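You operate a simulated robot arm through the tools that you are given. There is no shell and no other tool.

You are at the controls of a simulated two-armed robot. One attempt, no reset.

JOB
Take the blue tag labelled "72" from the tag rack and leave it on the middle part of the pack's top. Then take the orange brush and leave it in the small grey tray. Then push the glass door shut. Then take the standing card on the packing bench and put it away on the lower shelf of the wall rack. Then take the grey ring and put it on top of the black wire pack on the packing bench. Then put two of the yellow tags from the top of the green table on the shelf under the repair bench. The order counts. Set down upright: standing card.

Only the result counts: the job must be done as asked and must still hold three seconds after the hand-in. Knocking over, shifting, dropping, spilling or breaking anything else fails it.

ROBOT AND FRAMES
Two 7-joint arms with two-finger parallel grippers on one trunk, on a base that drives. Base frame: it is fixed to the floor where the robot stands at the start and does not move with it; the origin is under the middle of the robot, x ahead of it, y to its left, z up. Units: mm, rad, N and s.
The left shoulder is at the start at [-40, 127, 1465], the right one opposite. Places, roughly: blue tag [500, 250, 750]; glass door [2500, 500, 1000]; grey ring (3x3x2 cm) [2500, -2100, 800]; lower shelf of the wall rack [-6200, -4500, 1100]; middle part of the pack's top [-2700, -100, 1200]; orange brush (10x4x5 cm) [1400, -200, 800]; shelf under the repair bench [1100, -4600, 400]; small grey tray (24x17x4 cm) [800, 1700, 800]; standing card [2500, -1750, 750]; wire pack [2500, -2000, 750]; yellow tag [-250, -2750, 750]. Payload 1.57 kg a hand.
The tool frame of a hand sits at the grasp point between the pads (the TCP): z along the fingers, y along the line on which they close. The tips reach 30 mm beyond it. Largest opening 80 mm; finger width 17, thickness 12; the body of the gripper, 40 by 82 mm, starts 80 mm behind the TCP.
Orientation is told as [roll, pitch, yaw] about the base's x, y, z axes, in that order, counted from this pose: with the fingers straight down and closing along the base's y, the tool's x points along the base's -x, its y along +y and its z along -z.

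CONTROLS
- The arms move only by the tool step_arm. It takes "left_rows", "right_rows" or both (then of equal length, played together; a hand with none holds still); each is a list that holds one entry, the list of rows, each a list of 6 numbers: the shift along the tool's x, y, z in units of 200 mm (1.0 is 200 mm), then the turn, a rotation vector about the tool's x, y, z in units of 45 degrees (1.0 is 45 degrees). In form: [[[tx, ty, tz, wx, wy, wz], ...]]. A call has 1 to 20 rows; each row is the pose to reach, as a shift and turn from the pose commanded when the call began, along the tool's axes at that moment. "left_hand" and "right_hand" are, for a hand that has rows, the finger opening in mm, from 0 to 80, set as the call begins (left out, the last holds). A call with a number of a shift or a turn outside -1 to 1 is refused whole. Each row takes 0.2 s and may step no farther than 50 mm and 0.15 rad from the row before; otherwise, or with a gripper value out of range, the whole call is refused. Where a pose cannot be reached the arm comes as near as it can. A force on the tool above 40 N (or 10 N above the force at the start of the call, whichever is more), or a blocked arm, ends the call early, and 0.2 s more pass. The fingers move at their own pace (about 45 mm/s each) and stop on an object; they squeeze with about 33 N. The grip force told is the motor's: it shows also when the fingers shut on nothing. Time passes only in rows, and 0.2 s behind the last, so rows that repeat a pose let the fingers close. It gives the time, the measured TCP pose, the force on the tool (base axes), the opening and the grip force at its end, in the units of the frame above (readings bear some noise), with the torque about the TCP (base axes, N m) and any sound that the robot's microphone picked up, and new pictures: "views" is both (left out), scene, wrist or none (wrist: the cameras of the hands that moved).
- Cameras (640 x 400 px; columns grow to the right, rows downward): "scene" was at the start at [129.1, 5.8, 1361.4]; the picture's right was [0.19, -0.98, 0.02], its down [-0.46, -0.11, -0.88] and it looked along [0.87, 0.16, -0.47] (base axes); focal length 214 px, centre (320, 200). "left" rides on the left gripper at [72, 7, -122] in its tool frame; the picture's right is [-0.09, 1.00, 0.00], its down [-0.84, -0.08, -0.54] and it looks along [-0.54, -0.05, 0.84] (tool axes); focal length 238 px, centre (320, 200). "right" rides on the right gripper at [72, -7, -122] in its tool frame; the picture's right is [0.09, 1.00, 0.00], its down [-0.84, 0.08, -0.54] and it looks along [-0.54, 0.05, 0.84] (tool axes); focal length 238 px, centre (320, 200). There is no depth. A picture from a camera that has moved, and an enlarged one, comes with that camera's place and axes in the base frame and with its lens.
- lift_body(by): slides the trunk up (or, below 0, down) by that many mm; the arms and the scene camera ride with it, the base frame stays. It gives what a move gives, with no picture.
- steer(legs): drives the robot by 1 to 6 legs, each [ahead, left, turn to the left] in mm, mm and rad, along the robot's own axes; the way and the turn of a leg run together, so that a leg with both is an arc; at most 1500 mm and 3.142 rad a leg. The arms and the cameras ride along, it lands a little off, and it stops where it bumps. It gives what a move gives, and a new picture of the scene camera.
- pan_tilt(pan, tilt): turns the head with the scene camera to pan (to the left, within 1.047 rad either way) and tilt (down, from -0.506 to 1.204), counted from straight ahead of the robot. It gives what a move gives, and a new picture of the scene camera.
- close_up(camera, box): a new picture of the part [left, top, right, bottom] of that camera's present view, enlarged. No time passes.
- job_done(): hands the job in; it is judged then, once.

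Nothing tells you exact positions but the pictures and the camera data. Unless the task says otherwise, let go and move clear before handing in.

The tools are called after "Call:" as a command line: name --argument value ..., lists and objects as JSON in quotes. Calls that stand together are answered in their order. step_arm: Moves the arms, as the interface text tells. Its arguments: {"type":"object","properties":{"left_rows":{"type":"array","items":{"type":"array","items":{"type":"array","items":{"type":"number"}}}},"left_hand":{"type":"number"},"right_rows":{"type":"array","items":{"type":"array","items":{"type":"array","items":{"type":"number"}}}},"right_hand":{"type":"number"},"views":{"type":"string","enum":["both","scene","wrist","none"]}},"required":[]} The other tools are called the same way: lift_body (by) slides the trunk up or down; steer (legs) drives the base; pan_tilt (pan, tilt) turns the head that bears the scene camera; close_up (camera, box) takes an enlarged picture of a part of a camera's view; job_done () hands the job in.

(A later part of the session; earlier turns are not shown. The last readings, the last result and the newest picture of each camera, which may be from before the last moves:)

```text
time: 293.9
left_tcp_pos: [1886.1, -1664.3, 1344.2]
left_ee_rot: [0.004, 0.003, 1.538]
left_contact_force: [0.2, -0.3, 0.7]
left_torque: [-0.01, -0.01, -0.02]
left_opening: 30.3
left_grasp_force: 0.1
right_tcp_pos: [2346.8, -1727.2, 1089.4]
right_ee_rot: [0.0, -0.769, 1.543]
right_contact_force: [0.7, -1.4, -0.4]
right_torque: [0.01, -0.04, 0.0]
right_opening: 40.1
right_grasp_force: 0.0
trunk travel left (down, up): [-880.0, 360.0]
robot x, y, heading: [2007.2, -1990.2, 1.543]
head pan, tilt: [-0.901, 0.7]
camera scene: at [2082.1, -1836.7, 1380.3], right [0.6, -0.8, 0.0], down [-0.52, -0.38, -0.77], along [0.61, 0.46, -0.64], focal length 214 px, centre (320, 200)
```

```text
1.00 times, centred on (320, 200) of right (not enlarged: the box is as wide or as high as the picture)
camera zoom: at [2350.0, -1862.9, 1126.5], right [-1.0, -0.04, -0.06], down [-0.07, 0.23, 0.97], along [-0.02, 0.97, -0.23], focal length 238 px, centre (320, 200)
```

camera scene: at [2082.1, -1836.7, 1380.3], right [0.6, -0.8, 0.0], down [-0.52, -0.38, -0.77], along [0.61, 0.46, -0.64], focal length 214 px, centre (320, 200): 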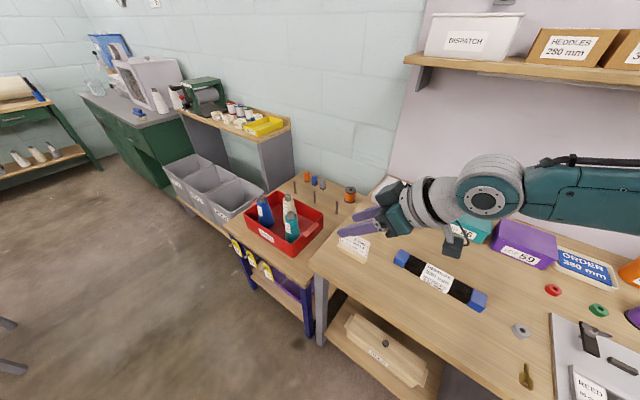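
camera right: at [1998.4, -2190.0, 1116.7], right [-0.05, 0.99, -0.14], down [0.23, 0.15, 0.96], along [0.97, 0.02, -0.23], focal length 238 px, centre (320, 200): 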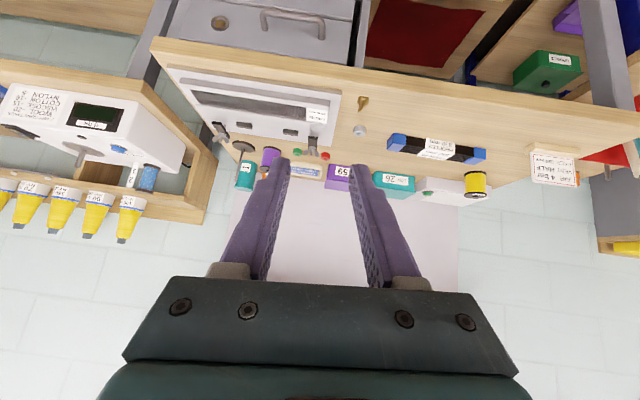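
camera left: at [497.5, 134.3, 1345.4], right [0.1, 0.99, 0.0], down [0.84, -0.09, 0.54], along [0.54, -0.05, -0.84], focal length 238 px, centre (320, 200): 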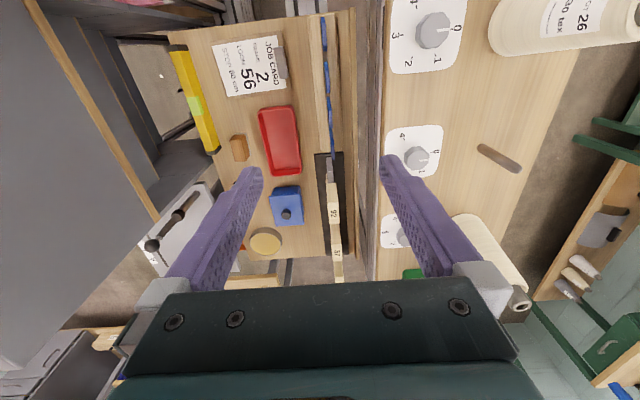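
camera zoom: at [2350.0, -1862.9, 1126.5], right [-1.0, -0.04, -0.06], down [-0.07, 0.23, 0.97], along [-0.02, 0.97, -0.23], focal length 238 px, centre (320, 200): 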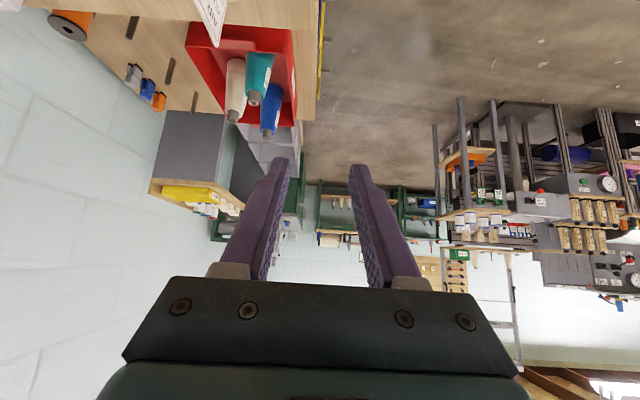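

Call:
steer --legs '[[0, -60, 0.03]]'

Call:
close_up --camera "scene" --box '[300, 190, 480, 310]'

```text
time: 294.9
left_tcp_pos: [1935.7, -1668.7, 1342.3]
left_ee_rot: [0.004, 0.003, 1.568]
left_contact_force: [0.2, 0.3, -0.1]
left_torque: [0.01, -0.03, -0.01]
left_opening: 29.9
left_grasp_force: 0.0
right_tcp_pos: [2400.2, -1717.3, 1089.0]
right_ee_rot: [0.002, -0.769, 1.573]
right_contact_force: [0.3, -1.2, -1.7]
right_torque: [0.01, -0.04, -0.01]
right_opening: 40.0
right_grasp_force: 0.1
trunk travel left (down, up): [-880.0, 360.0]
robot x, y, heading: [2071.1, -1993.1, 1.566]
head pan, tilt: [-0.901, 0.7]
camera scene: at [2137.5, -1835.6, 1380.3], right [0.62, -0.78, 0.0], down [-0.51, -0.4, -0.76], along [0.6, 0.47, -0.64], focal length 214 px, centre (320, 200)
```

scene: 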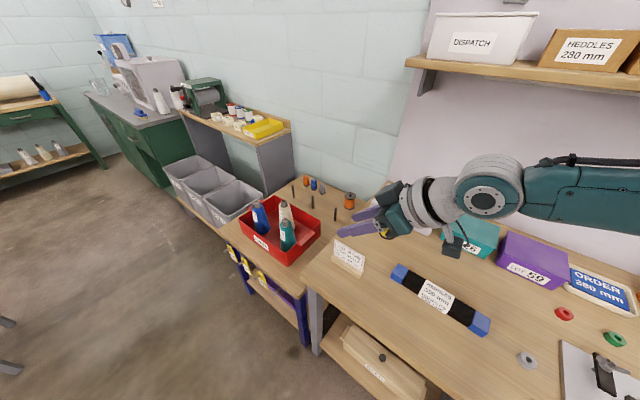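

```text
3.33 times, centred on (390, 250) of scene
camera zoom: at [2137.5, -1835.6, 1380.3], right [0.62, -0.78, 0.0], down [-0.51, -0.4, -0.76], along [0.6, 0.47, -0.64], focal length 715 px, centre (87, 33)
```

zoom: 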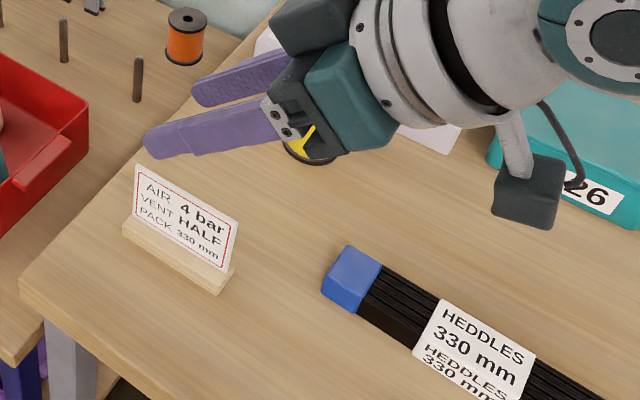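

Call:
steer --legs '[[37, -74, 0]]'

Call:
lift_body --by -130

Call:
pan_tilt --pan -0.7 --tilt 0.8

Call:
close_up --camera "scene" --box '[340, 140, 520, 260]'

Call:
close_up --camera "right" --box '[0, 0, 640, 400]'

```text
time: 295.9
left_tcp_pos: [2008.0, -1632.4, 1343.0]
left_ee_rot: [0.005, 0.004, 1.57]
left_contact_force: [-0.1, -0.1, -0.8]
left_torque: [0.04, 0.0, 0.02]
left_opening: 30.1
left_grasp_force: 0.1
right_tcp_pos: [2471.5, -1680.9, 1087.9]
right_ee_rot: [0.002, -0.767, 1.573]
right_contact_force: [-0.4, 0.9, 0.5]
right_torque: [0.0, 0.02, 0.03]
right_opening: 39.9
right_grasp_force: 0.1
trunk travel left (down, up): [-880.0, 360.0]
robot x, y, heading: [2141.0, -1951.4, 1.571]
head pan, tilt: [-0.901, 0.7]
camera scene: at [2209.6, -1798.7, 1380.3], right [0.62, -0.78, 0.0], down [-0.5, -0.4, -0.76], along [0.6, 0.48, -0.64], focal length 214 px, centre (320, 200)
```

scene: 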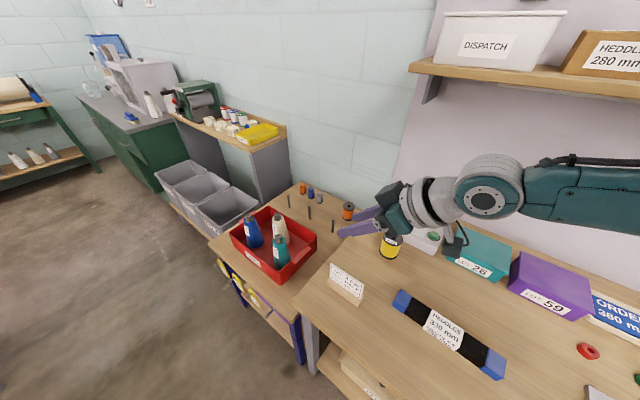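

```text
time: 297.5
left_tcp_pos: [2006.5, -1631.6, 1213.6]
left_ee_rot: [0.005, 0.003, 1.569]
left_contact_force: [-0.6, -0.4, 0.6]
left_torque: [0.0, -0.03, 0.01]
left_opening: 29.9
left_grasp_force: 0.0
right_tcp_pos: [2470.9, -1679.6, 959.5]
right_ee_rot: [0.001, -0.767, 1.571]
right_contact_force: [0.6, 1.4, -0.1]
right_torque: [0.01, -0.02, 0.02]
right_opening: 40.2
right_grasp_force: 0.1
trunk travel left (down, up): [-750.0, 490.0]
robot x, y, heading: [2144.8, -1951.9, 1.572]
head pan, tilt: [-0.901, 0.7]
```

```text
time: 298.2
left_tcp_pos: [2009.1, -1631.8, 1213.9]
left_ee_rot: [0.006, 0.003, 1.572]
left_contact_force: [0.8, 0.6, -0.2]
left_torque: [-0.01, 0.02, 0.02]
left_opening: 30.0
left_grasp_force: 0.0
right_tcp_pos: [2470.0, -1680.1, 958.5]
right_ee_rot: [0.001, -0.768, 1.573]
right_contact_force: [0.1, 0.5, 0.5]
right_torque: [-0.03, -0.01, 0.01]
right_opening: 39.9
right_grasp_force: 0.0
trunk travel left (down, up): [-750.0, 490.0]
robot x, y, heading: [2146.2, -1954.6, 1.573]
head pan, tilt: [-0.7, 0.799]
camera scene: at [2195.1, -1789.8, 1242.1], right [0.76, -0.64, 0.0], down [-0.46, -0.55, -0.7], along [0.45, 0.53, -0.72], focal length 214 px, centre (320, 200)
```

scene: 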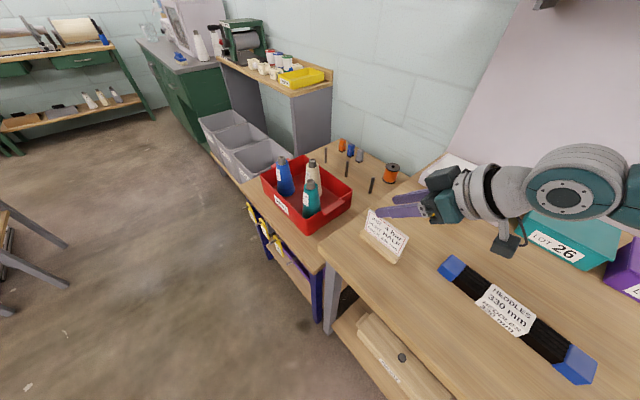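

```text
3.33 times, centred on (430, 200) of scene
camera zoom: at [2195.1, -1789.8, 1242.1], right [0.76, -0.64, 0.0], down [-0.46, -0.55, -0.7], along [0.45, 0.53, -0.72], focal length 715 px, centre (-47, 200)
```

zoom: 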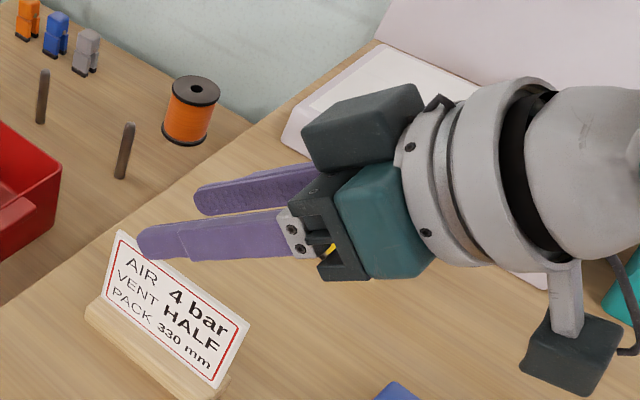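

```text
1.00 times, centred on (320, 200) of right (not enlarged: the box is as wide or as high as the picture)
camera zoom: at [2478.1, -1816.5, 996.4], right [-1.0, -0.07, -0.06], down [-0.08, 0.22, 0.97], along [-0.05, 0.97, -0.23], focal length 238 px, centre (320, 200)
```

zoom: 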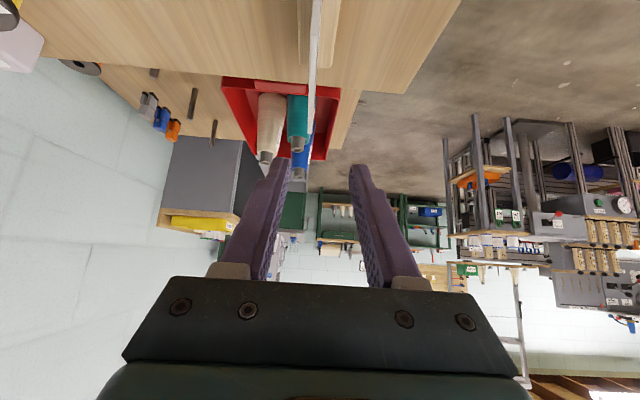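

Call:
step_arm --right_rows '[[[0, -0.02, 0, 0, 0, 0], [0, -0.04, 0, 0, 0, 0], [0.07, -0.04, 0.072, 0, 0, 0], [0.14, -0.04, 0.144, 0, 0, 0], [0.21, -0.04, 0.216, 0, 0, 0], [0.278, -0.04, 0.288, 0, 0, 0], [0.278, -0.04, 0.288, 0, 0, 0]]]' --right_hand 40 --views "both"

Call:
close_up --camera "scene" --box '[340, 160, 520, 280]'

```text
time: 299.9
left_tcp_pos: [2008.4, -1632.2, 1212.5]
left_ee_rot: [0.004, 0.003, 1.568]
left_contact_force: [0.5, 0.4, -0.3]
left_torque: [0.03, 0.01, 0.01]
left_opening: 30.2
left_grasp_force: 0.1
right_tcp_pos: [2477.3, -1681.4, 878.5]
right_ee_rot: [0.001, -0.768, 1.573]
right_contact_force: [0.4, 0.5, -0.1]
right_torque: [-0.02, 0.02, -0.04]
right_opening: 39.7
right_grasp_force: 0.0
trunk travel left (down, up): [-750.0, 490.0]
robot x, y, heading: [2142.6, -1952.0, 1.568]
head pan, tilt: [-0.7, 0.799]
camera scene: at [2195.1, -1789.8, 1242.0], right [0.77, -0.64, 0.0], down [-0.46, -0.55, -0.7], along [0.45, 0.53, -0.72], focal length 214 px, centre (320, 200)
camera right: at [2485.8, -1816.6, 915.1], right [-1.0, -0.07, -0.06], down [-0.08, 0.22, 0.97], along [-0.05, 0.97, -0.23], focal length 238 px, centre (320, 200)
```

scene: 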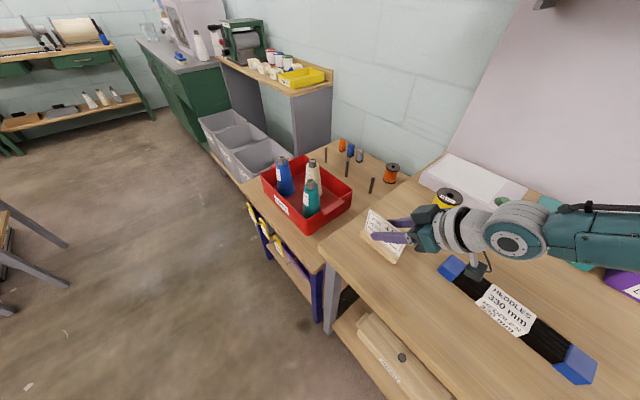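
right: 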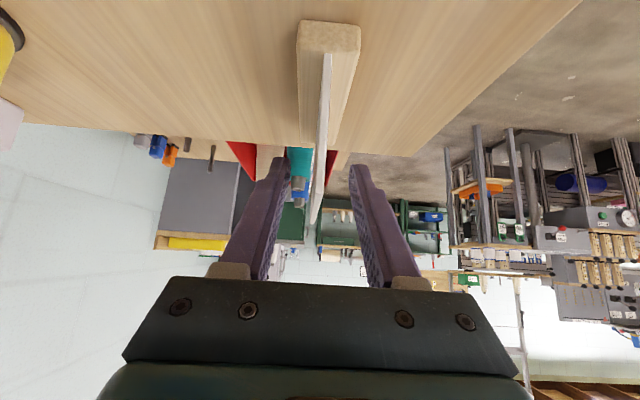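

```text
3.33 times, centred on (430, 220) of scene
camera zoom: at [2195.1, -1789.8, 1242.0], right [0.77, -0.64, 0.0], down [-0.46, -0.55, -0.7], along [0.45, 0.53, -0.72], focal length 715 px, centre (-47, 133)
```

zoom: 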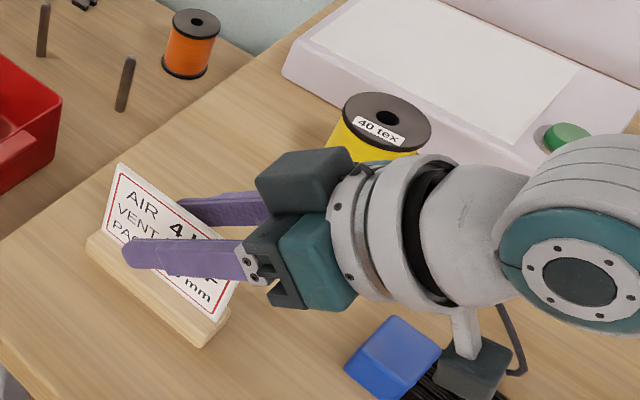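

The card is between the fingers. Closing gently and checking.

Call:
step_arm --right_rows '[[[0, 0, 0, 0, 0, 0], [0, 0, 0, 0, 0, 0], [0, 0, 0, 0, 0, 0], [0, 0, 0, 0, 0, 0], [0, 0, 0, 0, 0, 0]]]' --right_hand 0 --views "none"

Call:
step_arm --right_rows '[[[-0.035, 0, -0.036, 0, 0, 0], [-0.1, 0, -0.1, 0, 0, 0], [-0.2, 0, -0.2, 0, 0, 0], [-0.3, 0, -0.3, 0, 0, 0]]]' --views "both"

Call:
close_up --camera "scene" --box '[340, 140, 520, 260]'

```text
time: 301.1
left_tcp_pos: [2007.8, -1632.4, 1212.1]
left_ee_rot: [0.006, 0.004, 1.569]
left_contact_force: [-0.5, 0.1, 0.4]
left_torque: [0.02, 0.01, 0.01]
left_opening: 30.0
left_grasp_force: 0.2
right_tcp_pos: [2478.9, -1680.5, 875.9]
right_ee_rot: [0.001, -0.767, 1.571]
right_contact_force: [0.6, -0.3, -0.1]
right_torque: [0.0, -0.02, 0.02]
right_opening: 3.5
right_grasp_force: 24.3
trunk travel left (down, up): [-750.0, 490.0]
robot x, y, heading: [2147.0, -1952.8, 1.568]
head pan, tilt: [-0.7, 0.799]
```

```text
time: 302.1
left_tcp_pos: [2008.0, -1632.4, 1214.2]
left_ee_rot: [0.006, 0.003, 1.571]
left_contact_force: [0.2, 0.5, -0.7]
left_torque: [0.01, 0.0, 0.01]
left_opening: 29.8
left_grasp_force: 0.0
right_tcp_pos: [2478.1, -1680.3, 962.1]
right_ee_rot: [0.002, -0.768, 1.573]
right_contact_force: [-0.6, -0.5, -0.1]
right_torque: [-0.02, 0.0, 0.03]
right_opening: 3.5
right_grasp_force: 24.3
trunk travel left (down, up): [-750.0, 490.0]
robot x, y, heading: [2140.9, -1951.3, 1.57]
head pan, tilt: [-0.7, 0.799]
camera scene: at [2195.0, -1789.8, 1242.0], right [0.77, -0.64, 0.0], down [-0.46, -0.55, -0.7], along [0.45, 0.53, -0.72], focal length 214 px, centre (320, 200)
camera right: at [2485.2, -1816.6, 1000.3], right [-1.0, -0.07, -0.06], down [-0.08, 0.23, 0.97], along [-0.05, 0.97, -0.23], focal length 238 px, centre (320, 200)
```

scene: 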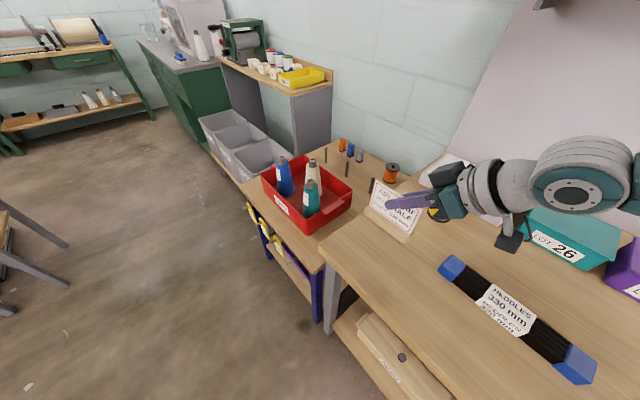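
right: 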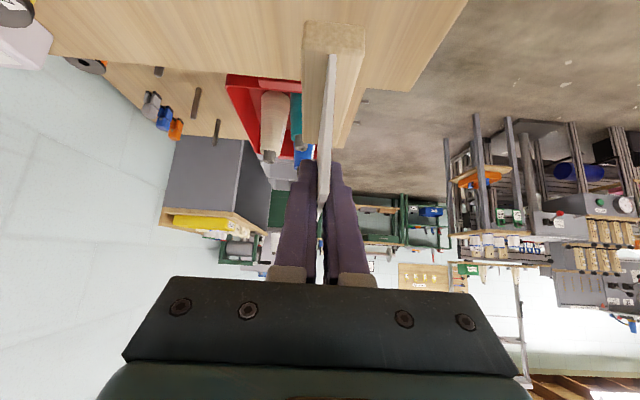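

```text
3.33 times, centred on (430, 200) of scene
camera zoom: at [2195.0, -1789.8, 1242.0], right [0.77, -0.64, 0.0], down [-0.46, -0.55, -0.7], along [0.45, 0.53, -0.72], focal length 715 px, centre (-47, 200)
```

zoom: 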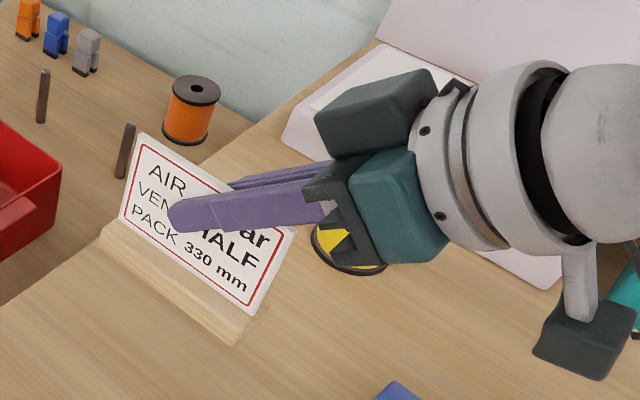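

The card is held level and upright. I'll raise it, leave the bench, and drive toward the wall rack at the far end of the room.

Call:
lift_body --by 180

Call:
steer --legs '[[0, 400, 0], [600, 0, 0], [0, 0, 1.57], [1400, 0, 0]]'

Call:
pan_tilt --pan 0.2 --tilt 0.3

```text
time: 304.1
left_tcp_pos: [2006.7, -1632.9, 1393.0]
left_ee_rot: [0.006, 0.003, 1.57]
left_contact_force: [-0.2, 0.3, -0.1]
left_torque: [-0.02, -0.03, 0.01]
left_opening: 29.9
left_grasp_force: 0.0
right_tcp_pos: [2478.4, -1680.0, 1142.7]
right_ee_rot: [0.002, -0.767, 1.572]
right_contact_force: [0.0, -0.3, -2.1]
right_torque: [0.01, 0.0, 0.0]
right_opening: 3.5
right_grasp_force: 24.6
trunk travel left (down, up): [-930.0, 310.0]
robot x, y, heading: [2142.5, -1951.5, 1.573]
head pan, tilt: [-0.7, 0.799]
```

```text
time: 320.0
left_tcp_pos: [4.8, -1479.9, 1393.1]
left_ee_rot: [0.004, 0.003, 3.129]
left_contact_force: [0.9, -0.6, -0.3]
left_torque: [0.0, -0.02, 0.07]
left_opening: 29.9
left_grasp_force: 0.1
right_tcp_pos: [58.6, -1012.4, 1142.2]
right_ee_rot: [0.002, -0.767, 3.135]
right_contact_force: [0.6, -1.1, -2.0]
right_torque: [0.02, 0.0, 0.02]
right_opening: 3.6
right_grasp_force: 24.2
trunk travel left (down, up): [-930.0, 310.0]
robot x, y, heading: [322.0, -1353.1, 3.136]
head pan, tilt: [-0.7, 0.799]
camera scene: at [166.8, -1294.8, 1422.0], right [0.65, 0.76, 0.0], down [0.54, -0.47, -0.7], along [-0.53, 0.45, -0.72], focal length 214 px, centre (320, 200)
```

scene: 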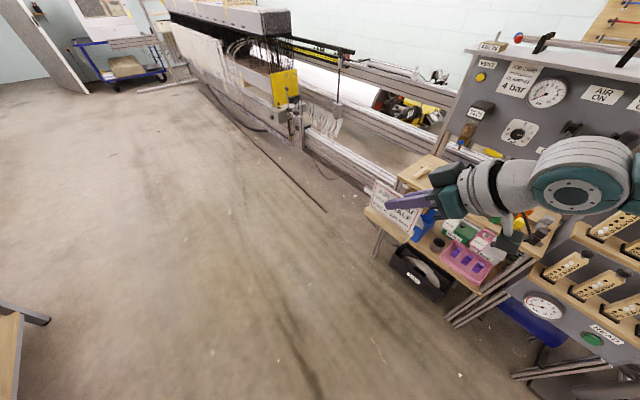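

```text
time: 321.2
left_tcp_pos: [5.0, -1481.2, 1393.2]
left_ee_rot: [0.004, 0.006, 3.129]
left_contact_force: [-0.4, 0.2, 0.3]
left_torque: [0.02, 0.01, -0.02]
left_opening: 30.2
left_grasp_force: 0.0
right_tcp_pos: [57.6, -1010.1, 1142.0]
right_ee_rot: [0.002, -0.769, 3.134]
right_contact_force: [0.5, -0.2, -1.1]
right_torque: [-0.02, -0.03, 0.03]
right_opening: 3.7
right_grasp_force: 24.1
trunk travel left (down, up): [-930.0, 310.0]
robot x, y, heading: [328.3, -1349.7, 3.131]
head pan, tilt: [0.201, 0.3]
camera scene: at [136.3, -1365.1, 1466.3], right [-0.19, 0.98, 0.0], down [0.29, 0.06, -0.96], along [-0.94, -0.18, -0.3], focal length 214 px, centre (320, 200)
```

scene: 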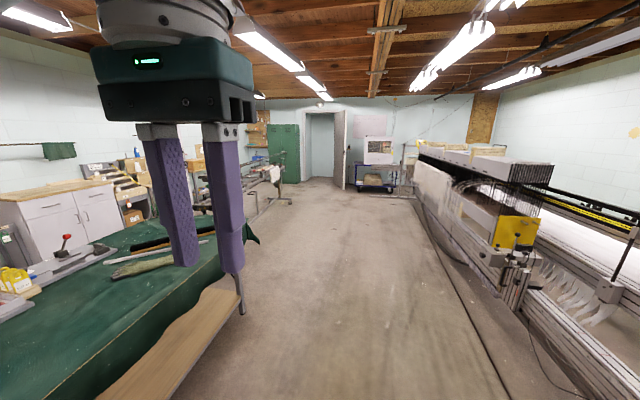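

Call:
close_up --camera "scene" --box '[230, 100, 350, 210]'

Call:
steer --legs '[[1500, 0, 0], [1500, 0, 0]]'

```text
3.64 times, centred on (290, 155) of scene
camera zoom: at [136.3, -1365.1, 1466.3], right [-0.19, 0.98, 0.0], down [0.29, 0.06, -0.96], along [-0.94, -0.18, -0.3], focal length 780 px, centre (429, 364)
```

zoom: 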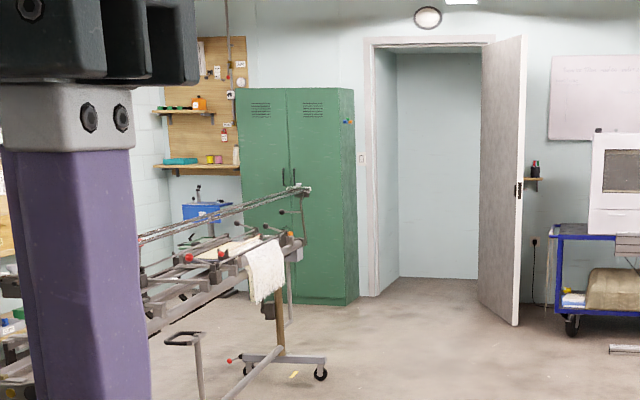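

```text
time: 335.5
left_tcp_pos: [-2968.3, -1511.4, 1392.7]
left_ee_rot: [0.005, 0.006, -3.129]
left_contact_force: [0.8, -0.2, -0.1]
left_torque: [0.0, 0.04, -0.04]
left_opening: 30.0
left_grasp_force: 0.1
right_tcp_pos: [-2926.5, -1041.1, 1142.4]
right_ee_rot: [0.002, -0.767, -3.125]
right_contact_force: [0.3, -0.2, -1.4]
right_torque: [-0.01, 0.01, -0.01]
right_opening: 3.6
right_grasp_force: 24.0
trunk travel left (down, up): [-930.0, 310.0]
robot x, y, heading: [-2647.8, -1373.7, -3.123]
head pan, tilt: [0.201, 0.3]
camera scene: at [-2840.2, -1393.9, 1466.4], right [-0.21, 0.98, 0.0], down [0.29, 0.06, -0.96], along [-0.93, -0.2, -0.3], focal length 214 px, centre (320, 200)
```

scene: 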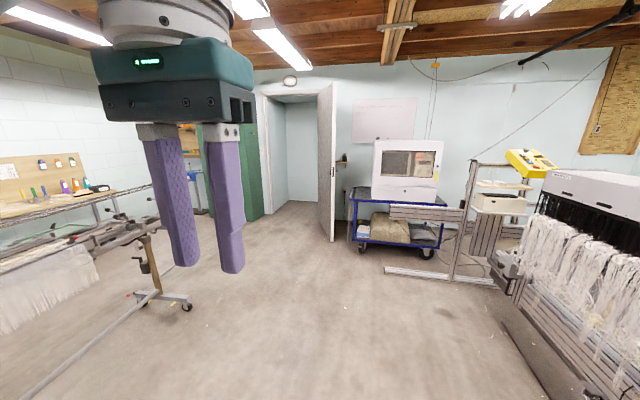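

Call:
steer --legs '[[1400, 0, 0], [600, 0, 0]]'

Call:
pan_tilt --pan 0.8 --tilt 0.35

```text
time: 345.3
left_tcp_pos: [-4926.7, -1537.8, 1393.2]
left_ee_rot: [0.005, 0.006, -3.135]
left_contact_force: [0.2, -0.2, 0.1]
left_torque: [-0.02, -0.01, -0.01]
left_opening: 29.7
left_grasp_force: 0.1
right_tcp_pos: [-4882.6, -1068.2, 1142.9]
right_ee_rot: [0.0, -0.768, -3.13]
right_contact_force: [0.2, -0.2, -0.9]
right_torque: [0.01, 0.01, -0.02]
right_opening: 3.5
right_grasp_force: 25.0
trunk travel left (down, up): [-930.0, 310.0]
robot x, y, heading: [-4610.6, -1398.9, -3.128]
head pan, tilt: [0.201, 0.3]
camera scene: at [-4797.5, -1420.4, 1466.4], right [-0.21, 0.98, 0.0], down [0.29, 0.06, -0.96], along [-0.93, -0.2, -0.3], focal length 214 px, centre (320, 200)
```

scene: 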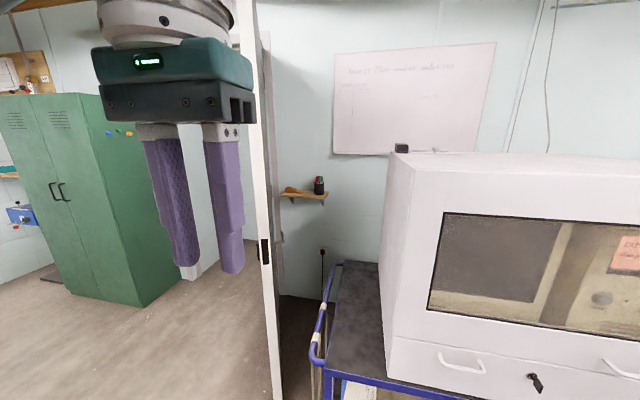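

```text
time: 346.3
left_tcp_pos: [-4927.9, -1539.0, 1393.1]
left_ee_rot: [0.004, 0.005, -3.136]
left_contact_force: [-1.1, 0.1, 0.2]
left_torque: [-0.02, -0.01, 0.02]
left_opening: 29.9
left_grasp_force: 0.0
right_tcp_pos: [-4883.2, -1066.1, 1142.6]
right_ee_rot: [0.002, -0.77, -3.132]
right_contact_force: [0.4, 0.6, 0.0]
right_torque: [0.03, -0.01, 0.02]
right_opening: 3.5
right_grasp_force: 24.2
trunk travel left (down, up): [-930.0, 310.0]
robot x, y, heading: [-4606.3, -1403.2, -3.13]
head pan, tilt: [0.799, 0.351]
camera scene: at [-4770.6, -1468.2, 1461.7], right [-0.72, 0.69, 0.0], down [0.24, 0.25, -0.94], along [-0.65, -0.68, -0.34], focal length 214 px, centre (320, 200)
```

scene: 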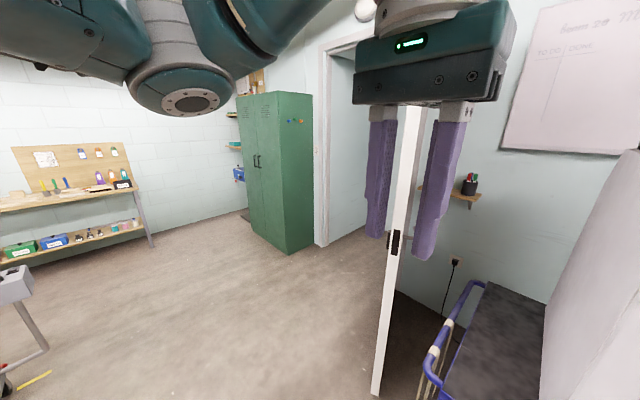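

Call:
steer --legs '[[-100, 1300, 0], [0, 1300, 0]]'

Call:
pan_tilt --pan 0.2 --tilt 0.4

```text
time: 359.0
left_tcp_pos: [-4851.9, -4138.0, 1393.8]
left_ee_rot: [0.008, 0.006, -3.139]
left_contact_force: [-0.2, -0.3, 0.0]
left_torque: [-0.02, 0.02, 0.02]
left_opening: 29.9
left_grasp_force: 0.1
right_tcp_pos: [-4805.5, -3666.9, 1141.5]
right_ee_rot: [0.001, -0.768, -3.133]
right_contact_force: [0.1, 0.1, -0.5]
right_torque: [-0.01, -0.02, 0.03]
right_opening: 3.7
right_grasp_force: 24.5
trunk travel left (down, up): [-930.0, 310.0]
robot x, y, heading: [-4529.1, -4003.3, -3.135]
head pan, tilt: [0.799, 0.351]
camera scene: at [-4695.9, -4068.2, 1461.7], right [-0.72, 0.69, 0.0], down [0.24, 0.25, -0.94], along [-0.65, -0.68, -0.34], focal length 214 px, centre (320, 200)
```

scene: 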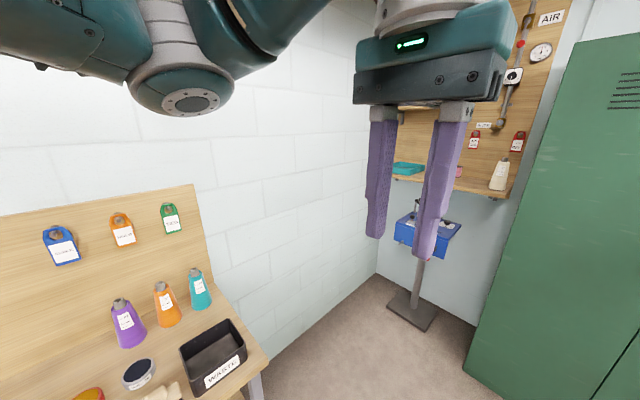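

```text
time: 360.0
left_tcp_pos: [-4852.7, -4137.0, 1393.8]
left_ee_rot: [0.005, 0.006, -3.138]
left_contact_force: [-0.7, -0.5, 0.0]
left_torque: [0.0, -0.02, 0.01]
left_opening: 30.0
left_grasp_force: 0.0
right_tcp_pos: [-4805.7, -3665.9, 1142.3]
right_ee_rot: [0.002, -0.767, -3.134]
right_contact_force: [0.2, 0.3, -0.3]
right_torque: [0.04, -0.03, 0.03]
right_opening: 3.2
right_grasp_force: 24.9
trunk travel left (down, up): [-930.0, 310.0]
robot x, y, heading: [-4529.6, -4002.8, -3.137]
head pan, tilt: [0.201, 0.4]
camera scene: at [-4722.0, -4020.1, 1457.1], right [-0.2, 0.98, 0.0], down [0.38, 0.08, -0.92], along [-0.9, -0.19, -0.39], focal length 214 px, centre (320, 200)
```

scene: 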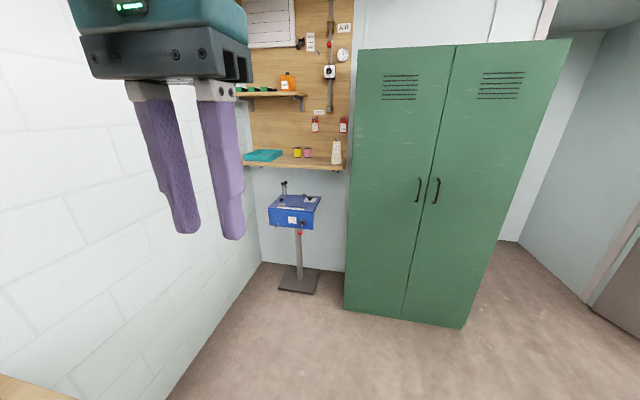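

Call:
close_up --camera "scene" --box '[225, 60, 365, 200]'

Call:
close_up --camera "scene" --box '[225, 130, 365, 220]'

```text
2.86 times, centred on (295, 130) of scene
camera zoom: at [-4722.0, -4020.1, 1457.1], right [-0.2, 0.98, 0.0], down [0.38, 0.08, -0.92], along [-0.9, -0.19, -0.39], focal length 613 px, centre (391, 400)
```

zoom: 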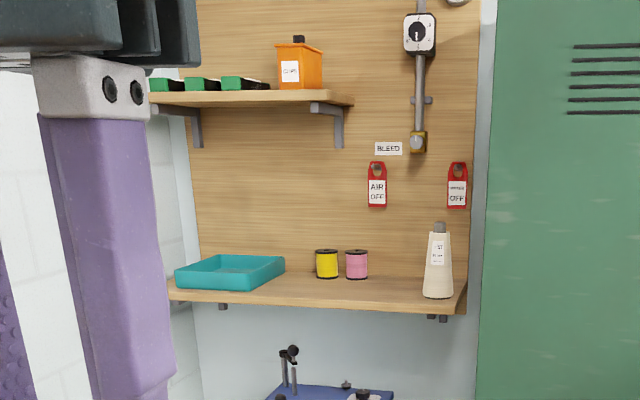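

```text
4.44 times, centred on (295, 175) of scene
camera zoom: at [-4722.0, -4020.1, 1457.1], right [-0.2, 0.98, 0.0], down [0.38, 0.08, -0.92], along [-0.9, -0.19, -0.39], focal length 953 px, centre (431, 311)
```

zoom: 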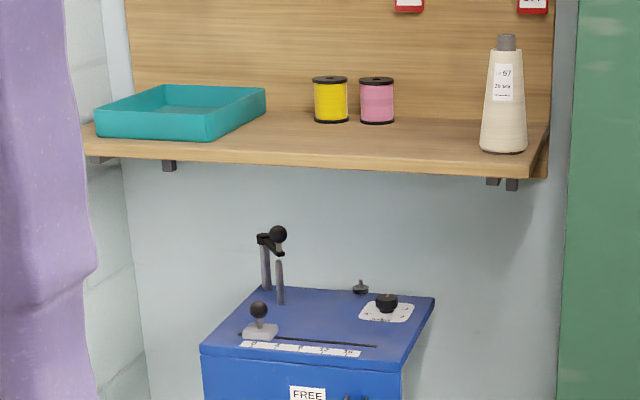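

The lower shelf has free space between the pink spool and the white bottle, with nothing above there. I'll bring the hand more inward, raise, and approach the rack.

Call:
lift_body --by 110

Call:
step_arm --right_rows '[[[-0.08, 0.11, 0.07, 0, 0, 0], [-0.15, 0.22, 0.145, 0, 0, 0], [-0.23, 0.33, 0.22, 0, 0, 0], [-0.3, 0.44, 0.29, 0, 0, 0], [-0.38, 0.55, 0.36, 0, 0, 0], [-0.45, 0.65, 0.434, 0, 0, 0], [-0.45, 0.65, 0.434, 0, 0, 0]]]' --views "none"

Call:
steer --legs '[[700, 0, 0], [250, 520, 0]]'

Call:
pan_tilt --pan -0.2 --tilt 0.5

```text
time: 361.4
left_tcp_pos: [-4851.9, -4138.7, 1503.1]
left_ee_rot: [0.006, 0.005, -3.139]
left_contact_force: [-0.6, -0.2, -0.3]
left_torque: [0.01, 0.01, -0.01]
left_opening: 29.9
left_grasp_force: 0.1
right_tcp_pos: [-4806.0, -3667.1, 1250.7]
right_ee_rot: [0.002, -0.768, -3.135]
right_contact_force: [-0.1, -0.4, -1.6]
right_torque: [0.0, 0.01, -0.01]
right_opening: 3.5
right_grasp_force: 24.3
trunk travel left (down, up): [-1040.0, 200.0]
robot x, y, heading: [-4532.4, -4004.9, -3.139]
head pan, tilt: [0.201, 0.4]
```

```text
time: 363.0
left_tcp_pos: [-4852.0, -4138.3, 1502.5]
left_ee_rot: [0.006, 0.006, -3.14]
left_contact_force: [0.2, 0.8, -0.2]
left_torque: [0.01, 0.0, 0.0]
left_opening: 30.0
left_grasp_force: 0.0
right_tcp_pos: [-4930.4, -3796.5, 1252.7]
right_ee_rot: [0.003, -0.768, -3.134]
right_contact_force: [0.0, 0.0, -0.5]
right_torque: [0.01, 0.01, -0.03]
right_opening: 3.3
right_grasp_force: 24.5
trunk travel left (down, up): [-1040.0, 200.0]
robot x, y, heading: [-4533.1, -4001.2, -3.14]
head pan, tilt: [0.201, 0.4]
```

```text
time: 369.8
left_tcp_pos: [-5794.8, -4665.4, 1502.1]
left_ee_rot: [0.006, 0.006, -3.137]
left_contact_force: [-0.3, -0.1, -0.2]
left_torque: [-0.03, 0.0, 0.01]
left_opening: 29.9
left_grasp_force: 0.1
right_tcp_pos: [-5874.4, -4323.5, 1252.6]
right_ee_rot: [0.001, -0.769, -3.134]
right_contact_force: [-0.2, 0.3, -0.9]
right_torque: [0.02, 0.03, 0.02]
right_opening: 3.7
right_grasp_force: 24.9
trunk travel left (down, up): [-1040.0, 200.0]
robot x, y, heading: [-5472.9, -4525.9, -3.132]
head pan, tilt: [0.201, 0.4]
camera scene: at [-5665.6, -4546.8, 1567.1], right [-0.21, 0.98, 0.0], down [0.38, 0.08, -0.92], along [-0.9, -0.19, -0.39], focal length 214 px, centre (320, 200)
```

scene: 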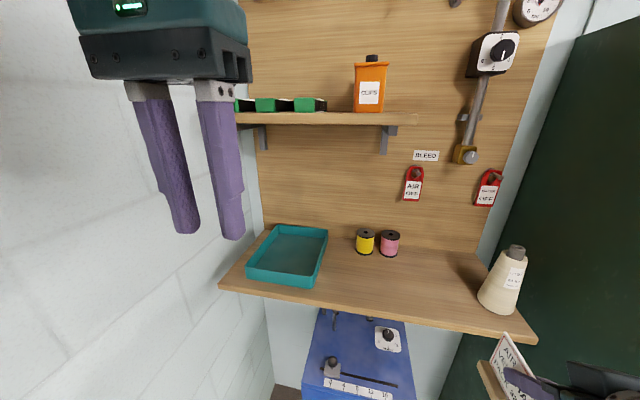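

```text
time: 370.6
left_tcp_pos: [-5794.9, -4664.8, 1503.2]
left_ee_rot: [0.005, 0.005, -3.138]
left_contact_force: [0.0, -0.1, 0.5]
left_torque: [-0.03, 0.0, 0.0]
left_opening: 29.9
left_grasp_force: 0.1
right_tcp_pos: [-5874.6, -4324.2, 1252.7]
right_ee_rot: [0.002, -0.767, -3.132]
right_contact_force: [0.1, -0.7, -1.2]
right_torque: [0.0, 0.02, -0.04]
right_opening: 3.4
right_grasp_force: 23.9
trunk travel left (down, up): [-1040.0, 200.0]
robot x, y, heading: [-5477.2, -4526.5, -3.136]
head pan, tilt: [-0.201, 0.499]
camera scene: at [-5664.2, -4510.3, 1558.0], right [0.19, 0.98, 0.0], down [0.47, -0.09, -0.88], along [-0.86, 0.17, -0.48], focal length 214 px, centre (320, 200)
```

scene: 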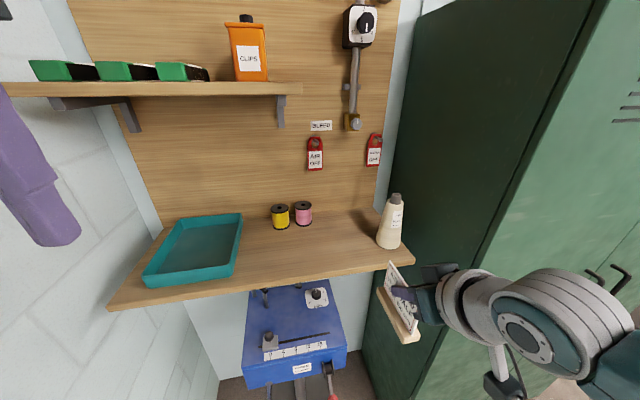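

Call:
step_arm --right_rows '[[[-0.08, 0, 0.08, 0, 0, 0], [-0.16, 0, 0.16, 0, 0, 0], [-0.24, 0, 0.24, 0, 0, 0], [-0.324, 0, 0.313, 0, 0, 0], [-0.324, 0, 0.313, 0, 0, 0]]]' --views "none"

Call:
steer --legs '[[216, 4, 0]]'

Call:
pan_tilt --pan -0.3 --tilt 0.9

Call:
close_up --camera "scene" --box '[280, 60, 480, 220]'

Call:
close_up --camera "right" --box '[0, 0, 640, 400]'

```text
time: 371.8
left_tcp_pos: [-5795.4, -4665.4, 1502.1]
left_ee_rot: [0.005, 0.007, -3.138]
left_contact_force: [-0.6, -0.2, -0.8]
left_torque: [0.01, 0.01, 0.01]
left_opening: 29.9
left_grasp_force: 0.1
right_tcp_pos: [-5964.1, -4326.7, 1253.4]
right_ee_rot: [0.001, -0.768, -3.133]
right_contact_force: [0.8, 0.0, -0.5]
right_torque: [0.01, 0.0, 0.0]
right_opening: 3.6
right_grasp_force: 24.8
trunk travel left (down, up): [-1040.0, 200.0]
robot x, y, heading: [-5473.9, -4528.4, -3.139]
head pan, tilt: [-0.201, 0.499]
```

```text
time: 373.5
left_tcp_pos: [-6014.0, -4669.8, 1503.5]
left_ee_rot: [0.007, 0.004, -3.138]
left_contact_force: [-0.5, -0.4, -0.3]
left_torque: [0.0, 0.0, 0.01]
left_opening: 30.0
left_grasp_force: 0.0
right_tcp_pos: [-6182.3, -4331.2, 1253.3]
right_ee_rot: [0.001, -0.764, -3.133]
right_contact_force: [-0.5, -0.2, -1.2]
right_torque: [-0.02, -0.05, -0.03]
right_opening: 3.4
right_grasp_force: 24.8
trunk travel left (down, up): [-1040.0, 200.0]
robot x, y, heading: [-5692.0, -4534.5, -3.134]
head pan, tilt: [-0.201, 0.499]
camera scene: at [-5881.8, -4515.5, 1558.0], right [0.19, 0.98, 0.0], down [0.47, -0.09, -0.88], along [-0.86, 0.17, -0.48], focal length 214 px, centre (320, 200)
```

scene: 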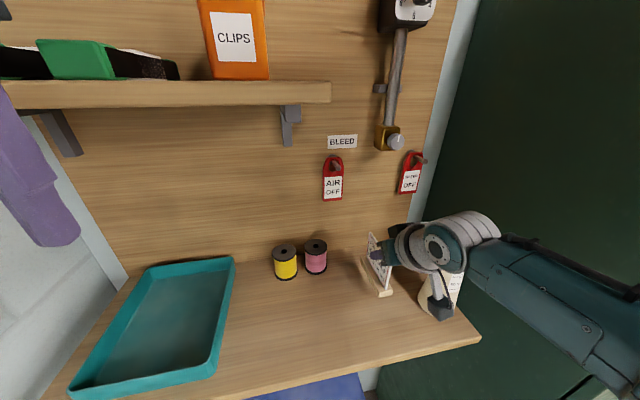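

```text
time: 374.4
left_tcp_pos: [-6013.9, -4669.9, 1503.3]
left_ee_rot: [0.005, 0.006, -3.138]
left_contact_force: [0.0, -0.2, -0.4]
left_torque: [0.0, 0.0, 0.01]
left_opening: 30.2
left_grasp_force: 0.0
right_tcp_pos: [-6181.6, -4329.9, 1253.2]
right_ee_rot: [0.002, -0.767, -3.131]
right_contact_force: [0.0, -0.4, -0.1]
right_torque: [-0.03, -0.03, 0.0]
right_opening: 3.7
right_grasp_force: 24.3
trunk travel left (down, up): [-1040.0, 200.0]
robot x, y, heading: [-5693.6, -4534.5, -3.134]
head pan, tilt: [-0.3, 0.901]
camera scene: at [-5864.9, -4511.3, 1524.2], right [0.29, 0.96, 0.0], down [0.75, -0.23, -0.62], along [-0.6, 0.18, -0.78], focal length 214 px, centre (320, 200)
```

scene: 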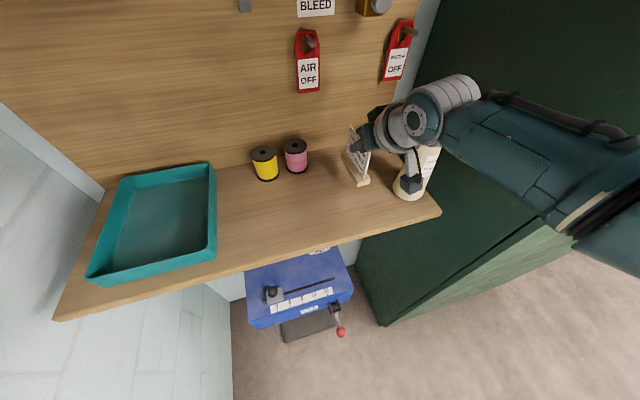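

```text
2.50 times, centred on (380, 140) of scene
camera zoom: at [-5864.9, -4511.3, 1524.2], right [0.29, 0.96, 0.0], down [0.75, -0.23, -0.62], along [-0.6, 0.18, -0.78], focal length 536 px, centre (170, 350)
```

zoom: 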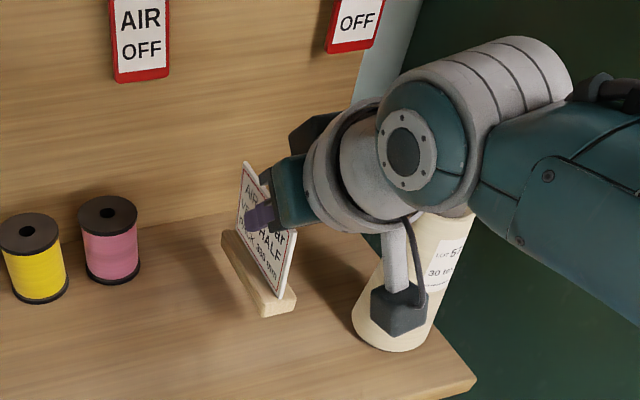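

```text
1.00 times, centred on (320, 200) of right (not enlarged: the box is as wide or as high as the picture)
camera zoom: at [-6045.7, -4322.7, 1290.6], right [0.08, -1.0, -0.06], down [-0.23, -0.08, 0.97], along [-0.97, -0.06, -0.23], focal length 238 px, centre (320, 200)
```

zoom: 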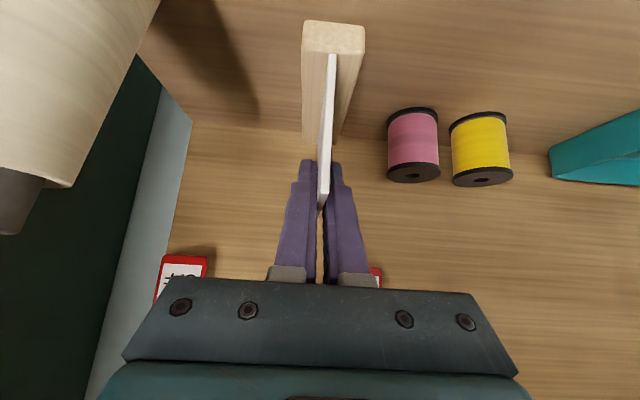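

Call:
step_arm --right_rows '[[[0.05, 0, 0.052, 0, 0, 0], [0.1, 0, 0.104, 0, 0, 0], [0.15, 0, 0.156, 0, 0, 0], [0.2, 0, 0.208, 0, 0, 0], [0.25, 0, 0.259, 0, 0, 0], [0.25, 0, 0.259, 0, 0, 0]]]' --views "both"

Call:
close_up --camera "scene" --box '[300, 80, 460, 220]'

```text
time: 375.8
left_tcp_pos: [-6014.0, -4669.1, 1503.8]
left_ee_rot: [0.005, 0.001, -3.139]
left_contact_force: [0.5, -0.3, 0.0]
left_torque: [0.01, -0.01, 0.02]
left_opening: 29.9
left_grasp_force: 0.1
right_tcp_pos: [-6187.5, -4329.9, 1187.5]
right_ee_rot: [0.0, -0.783, -3.131]
right_contact_force: [-7.5, -0.2, 22.0]
right_torque: [0.0, 0.04, 0.01]
right_opening: 3.8
right_grasp_force: 24.9
trunk travel left (down, up): [-1040.0, 200.0]
robot x, y, heading: [-5696.4, -4533.3, -3.133]
head pan, tilt: [-0.3, 0.901]
camera scene: at [-5866.0, -4510.9, 1524.9], right [0.29, 0.96, 0.0], down [0.75, -0.23, -0.62], along [-0.6, 0.18, -0.78], focal length 214 px, centre (320, 200)
camera right: at [-6051.0, -4322.7, 1224.1], right [0.08, -0.99, -0.06], down [-0.21, -0.08, 0.97], along [-0.97, -0.06, -0.22], focal length 238 px, centre (320, 200)
```

scene: 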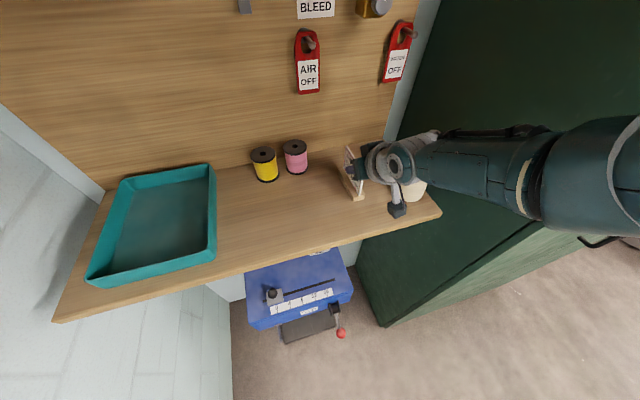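
right: 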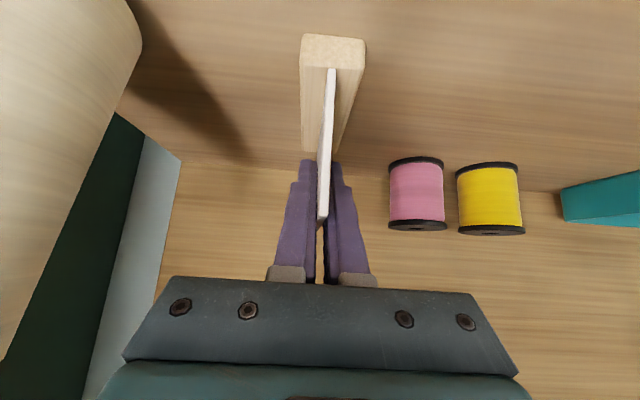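

```text
2.86 times, centred on (380, 150) of scene
camera zoom: at [-5866.0, -4510.9, 1524.9], right [0.29, 0.96, 0.0], down [0.75, -0.23, -0.62], along [-0.6, 0.18, -0.78], focal length 613 px, centre (149, 343)
```

zoom: 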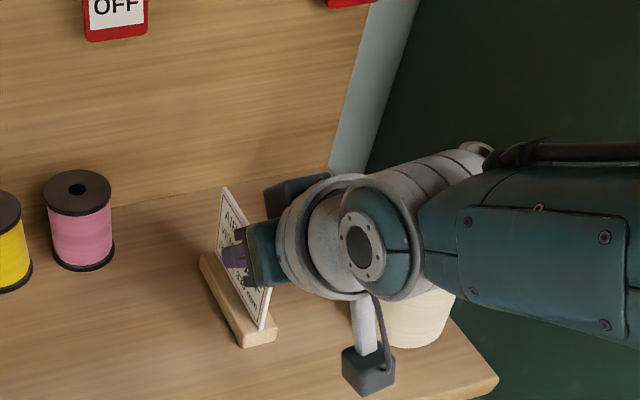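

The card's base now rests on the shelf (contact force). I'll ease off a few millimetres and look before letting go.

Call:
step_arm --right_rows '[[[-0.014, 0, -0.014, 0, 0, 0], [-0.02, 0, -0.021, 0, 0, 0], [-0.02, 0, -0.021, 0, 0, 0]]]' --views "none"

Call:
close_up --camera "scene" --box '[330, 120, 410, 210]'

```text
time: 376.6
left_tcp_pos: [-6012.6, -4669.7, 1502.5]
left_ee_rot: [0.003, 0.005, -3.139]
left_contact_force: [-0.7, 0.1, 0.3]
left_torque: [0.02, 0.01, -0.01]
left_opening: 29.8
left_grasp_force: 0.1
right_tcp_pos: [-6181.7, -4330.2, 1187.0]
right_ee_rot: [0.0, -0.766, -3.131]
right_contact_force: [-2.4, -0.4, 4.7]
right_torque: [-0.01, 0.43, 0.04]
right_opening: 3.6
right_grasp_force: 24.7
trunk travel left (down, up): [-1040.0, 200.0]
robot x, y, heading: [-5691.6, -4535.0, -3.134]
head pan, tilt: [-0.3, 0.901]
```

```text
4.44 times, centred on (370, 165) of scene
camera zoom: at [-5865.1, -4511.2, 1524.1], right [0.29, 0.96, 0.0], down [0.75, -0.23, -0.62], along [-0.6, 0.18, -0.78], focal length 953 px, centre (98, 356)
```

zoom: 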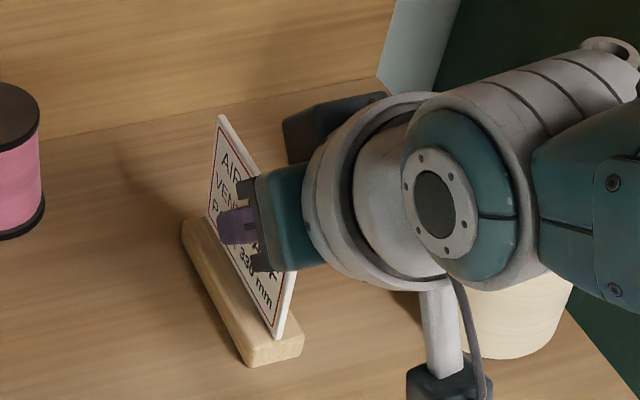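

Call:
step_arm --right_rows '[[[0, 0, 0, 0, 0, 0], [0, 0, 0, 0, 0, 0], [0, 0, 0, 0, 0, 0]]]' --right_hand 34 --views "wrist"

Call:
close_up --camera "scene" --box '[330, 120, 410, 210]'

```text
time: 377.4
left_tcp_pos: [-6013.5, -4669.9, 1503.0]
left_ee_rot: [0.006, 0.006, -3.138]
left_contact_force: [0.3, 0.4, 0.1]
left_torque: [-0.04, 0.01, -0.03]
left_opening: 30.2
left_grasp_force: 0.0
right_tcp_pos: [-6181.2, -4331.7, 1188.6]
right_ee_rot: [0.001, -0.766, -3.134]
right_contact_force: [0.2, -0.1, 0.4]
right_torque: [0.01, -0.02, -0.01]
right_opening: 34.0
right_grasp_force: 0.2
trunk travel left (down, up): [-1040.0, 200.0]
robot x, y, heading: [-5690.9, -4531.6, -3.138]
head pan, tilt: [-0.3, 0.901]
camera right: at [-6045.4, -4322.8, 1226.1], right [0.08, -1.0, -0.06], down [-0.23, -0.08, 0.97], along [-0.97, -0.06, -0.23], focal length 238 px, centre (320, 200)
```

right: 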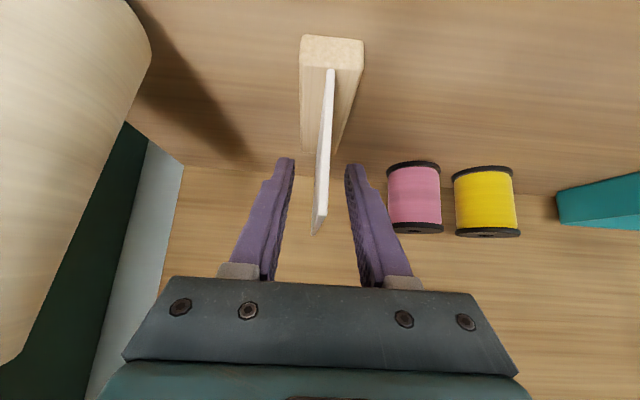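

```text
4.44 times, centred on (370, 165) of scene
camera zoom: at [-5864.8, -4511.2, 1524.1], right [0.29, 0.96, 0.0], down [0.75, -0.23, -0.62], along [-0.59, 0.18, -0.78], focal length 953 px, centre (98, 356)
```

zoom: 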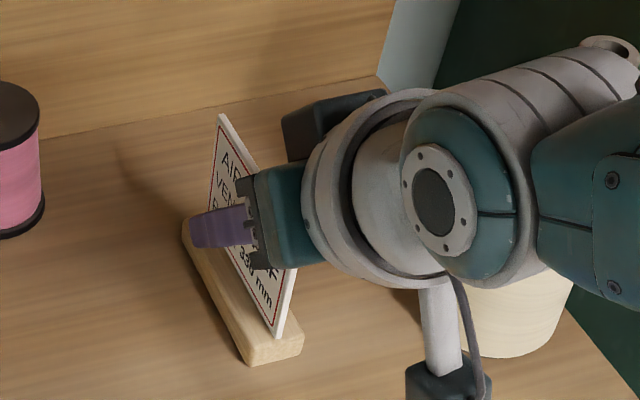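

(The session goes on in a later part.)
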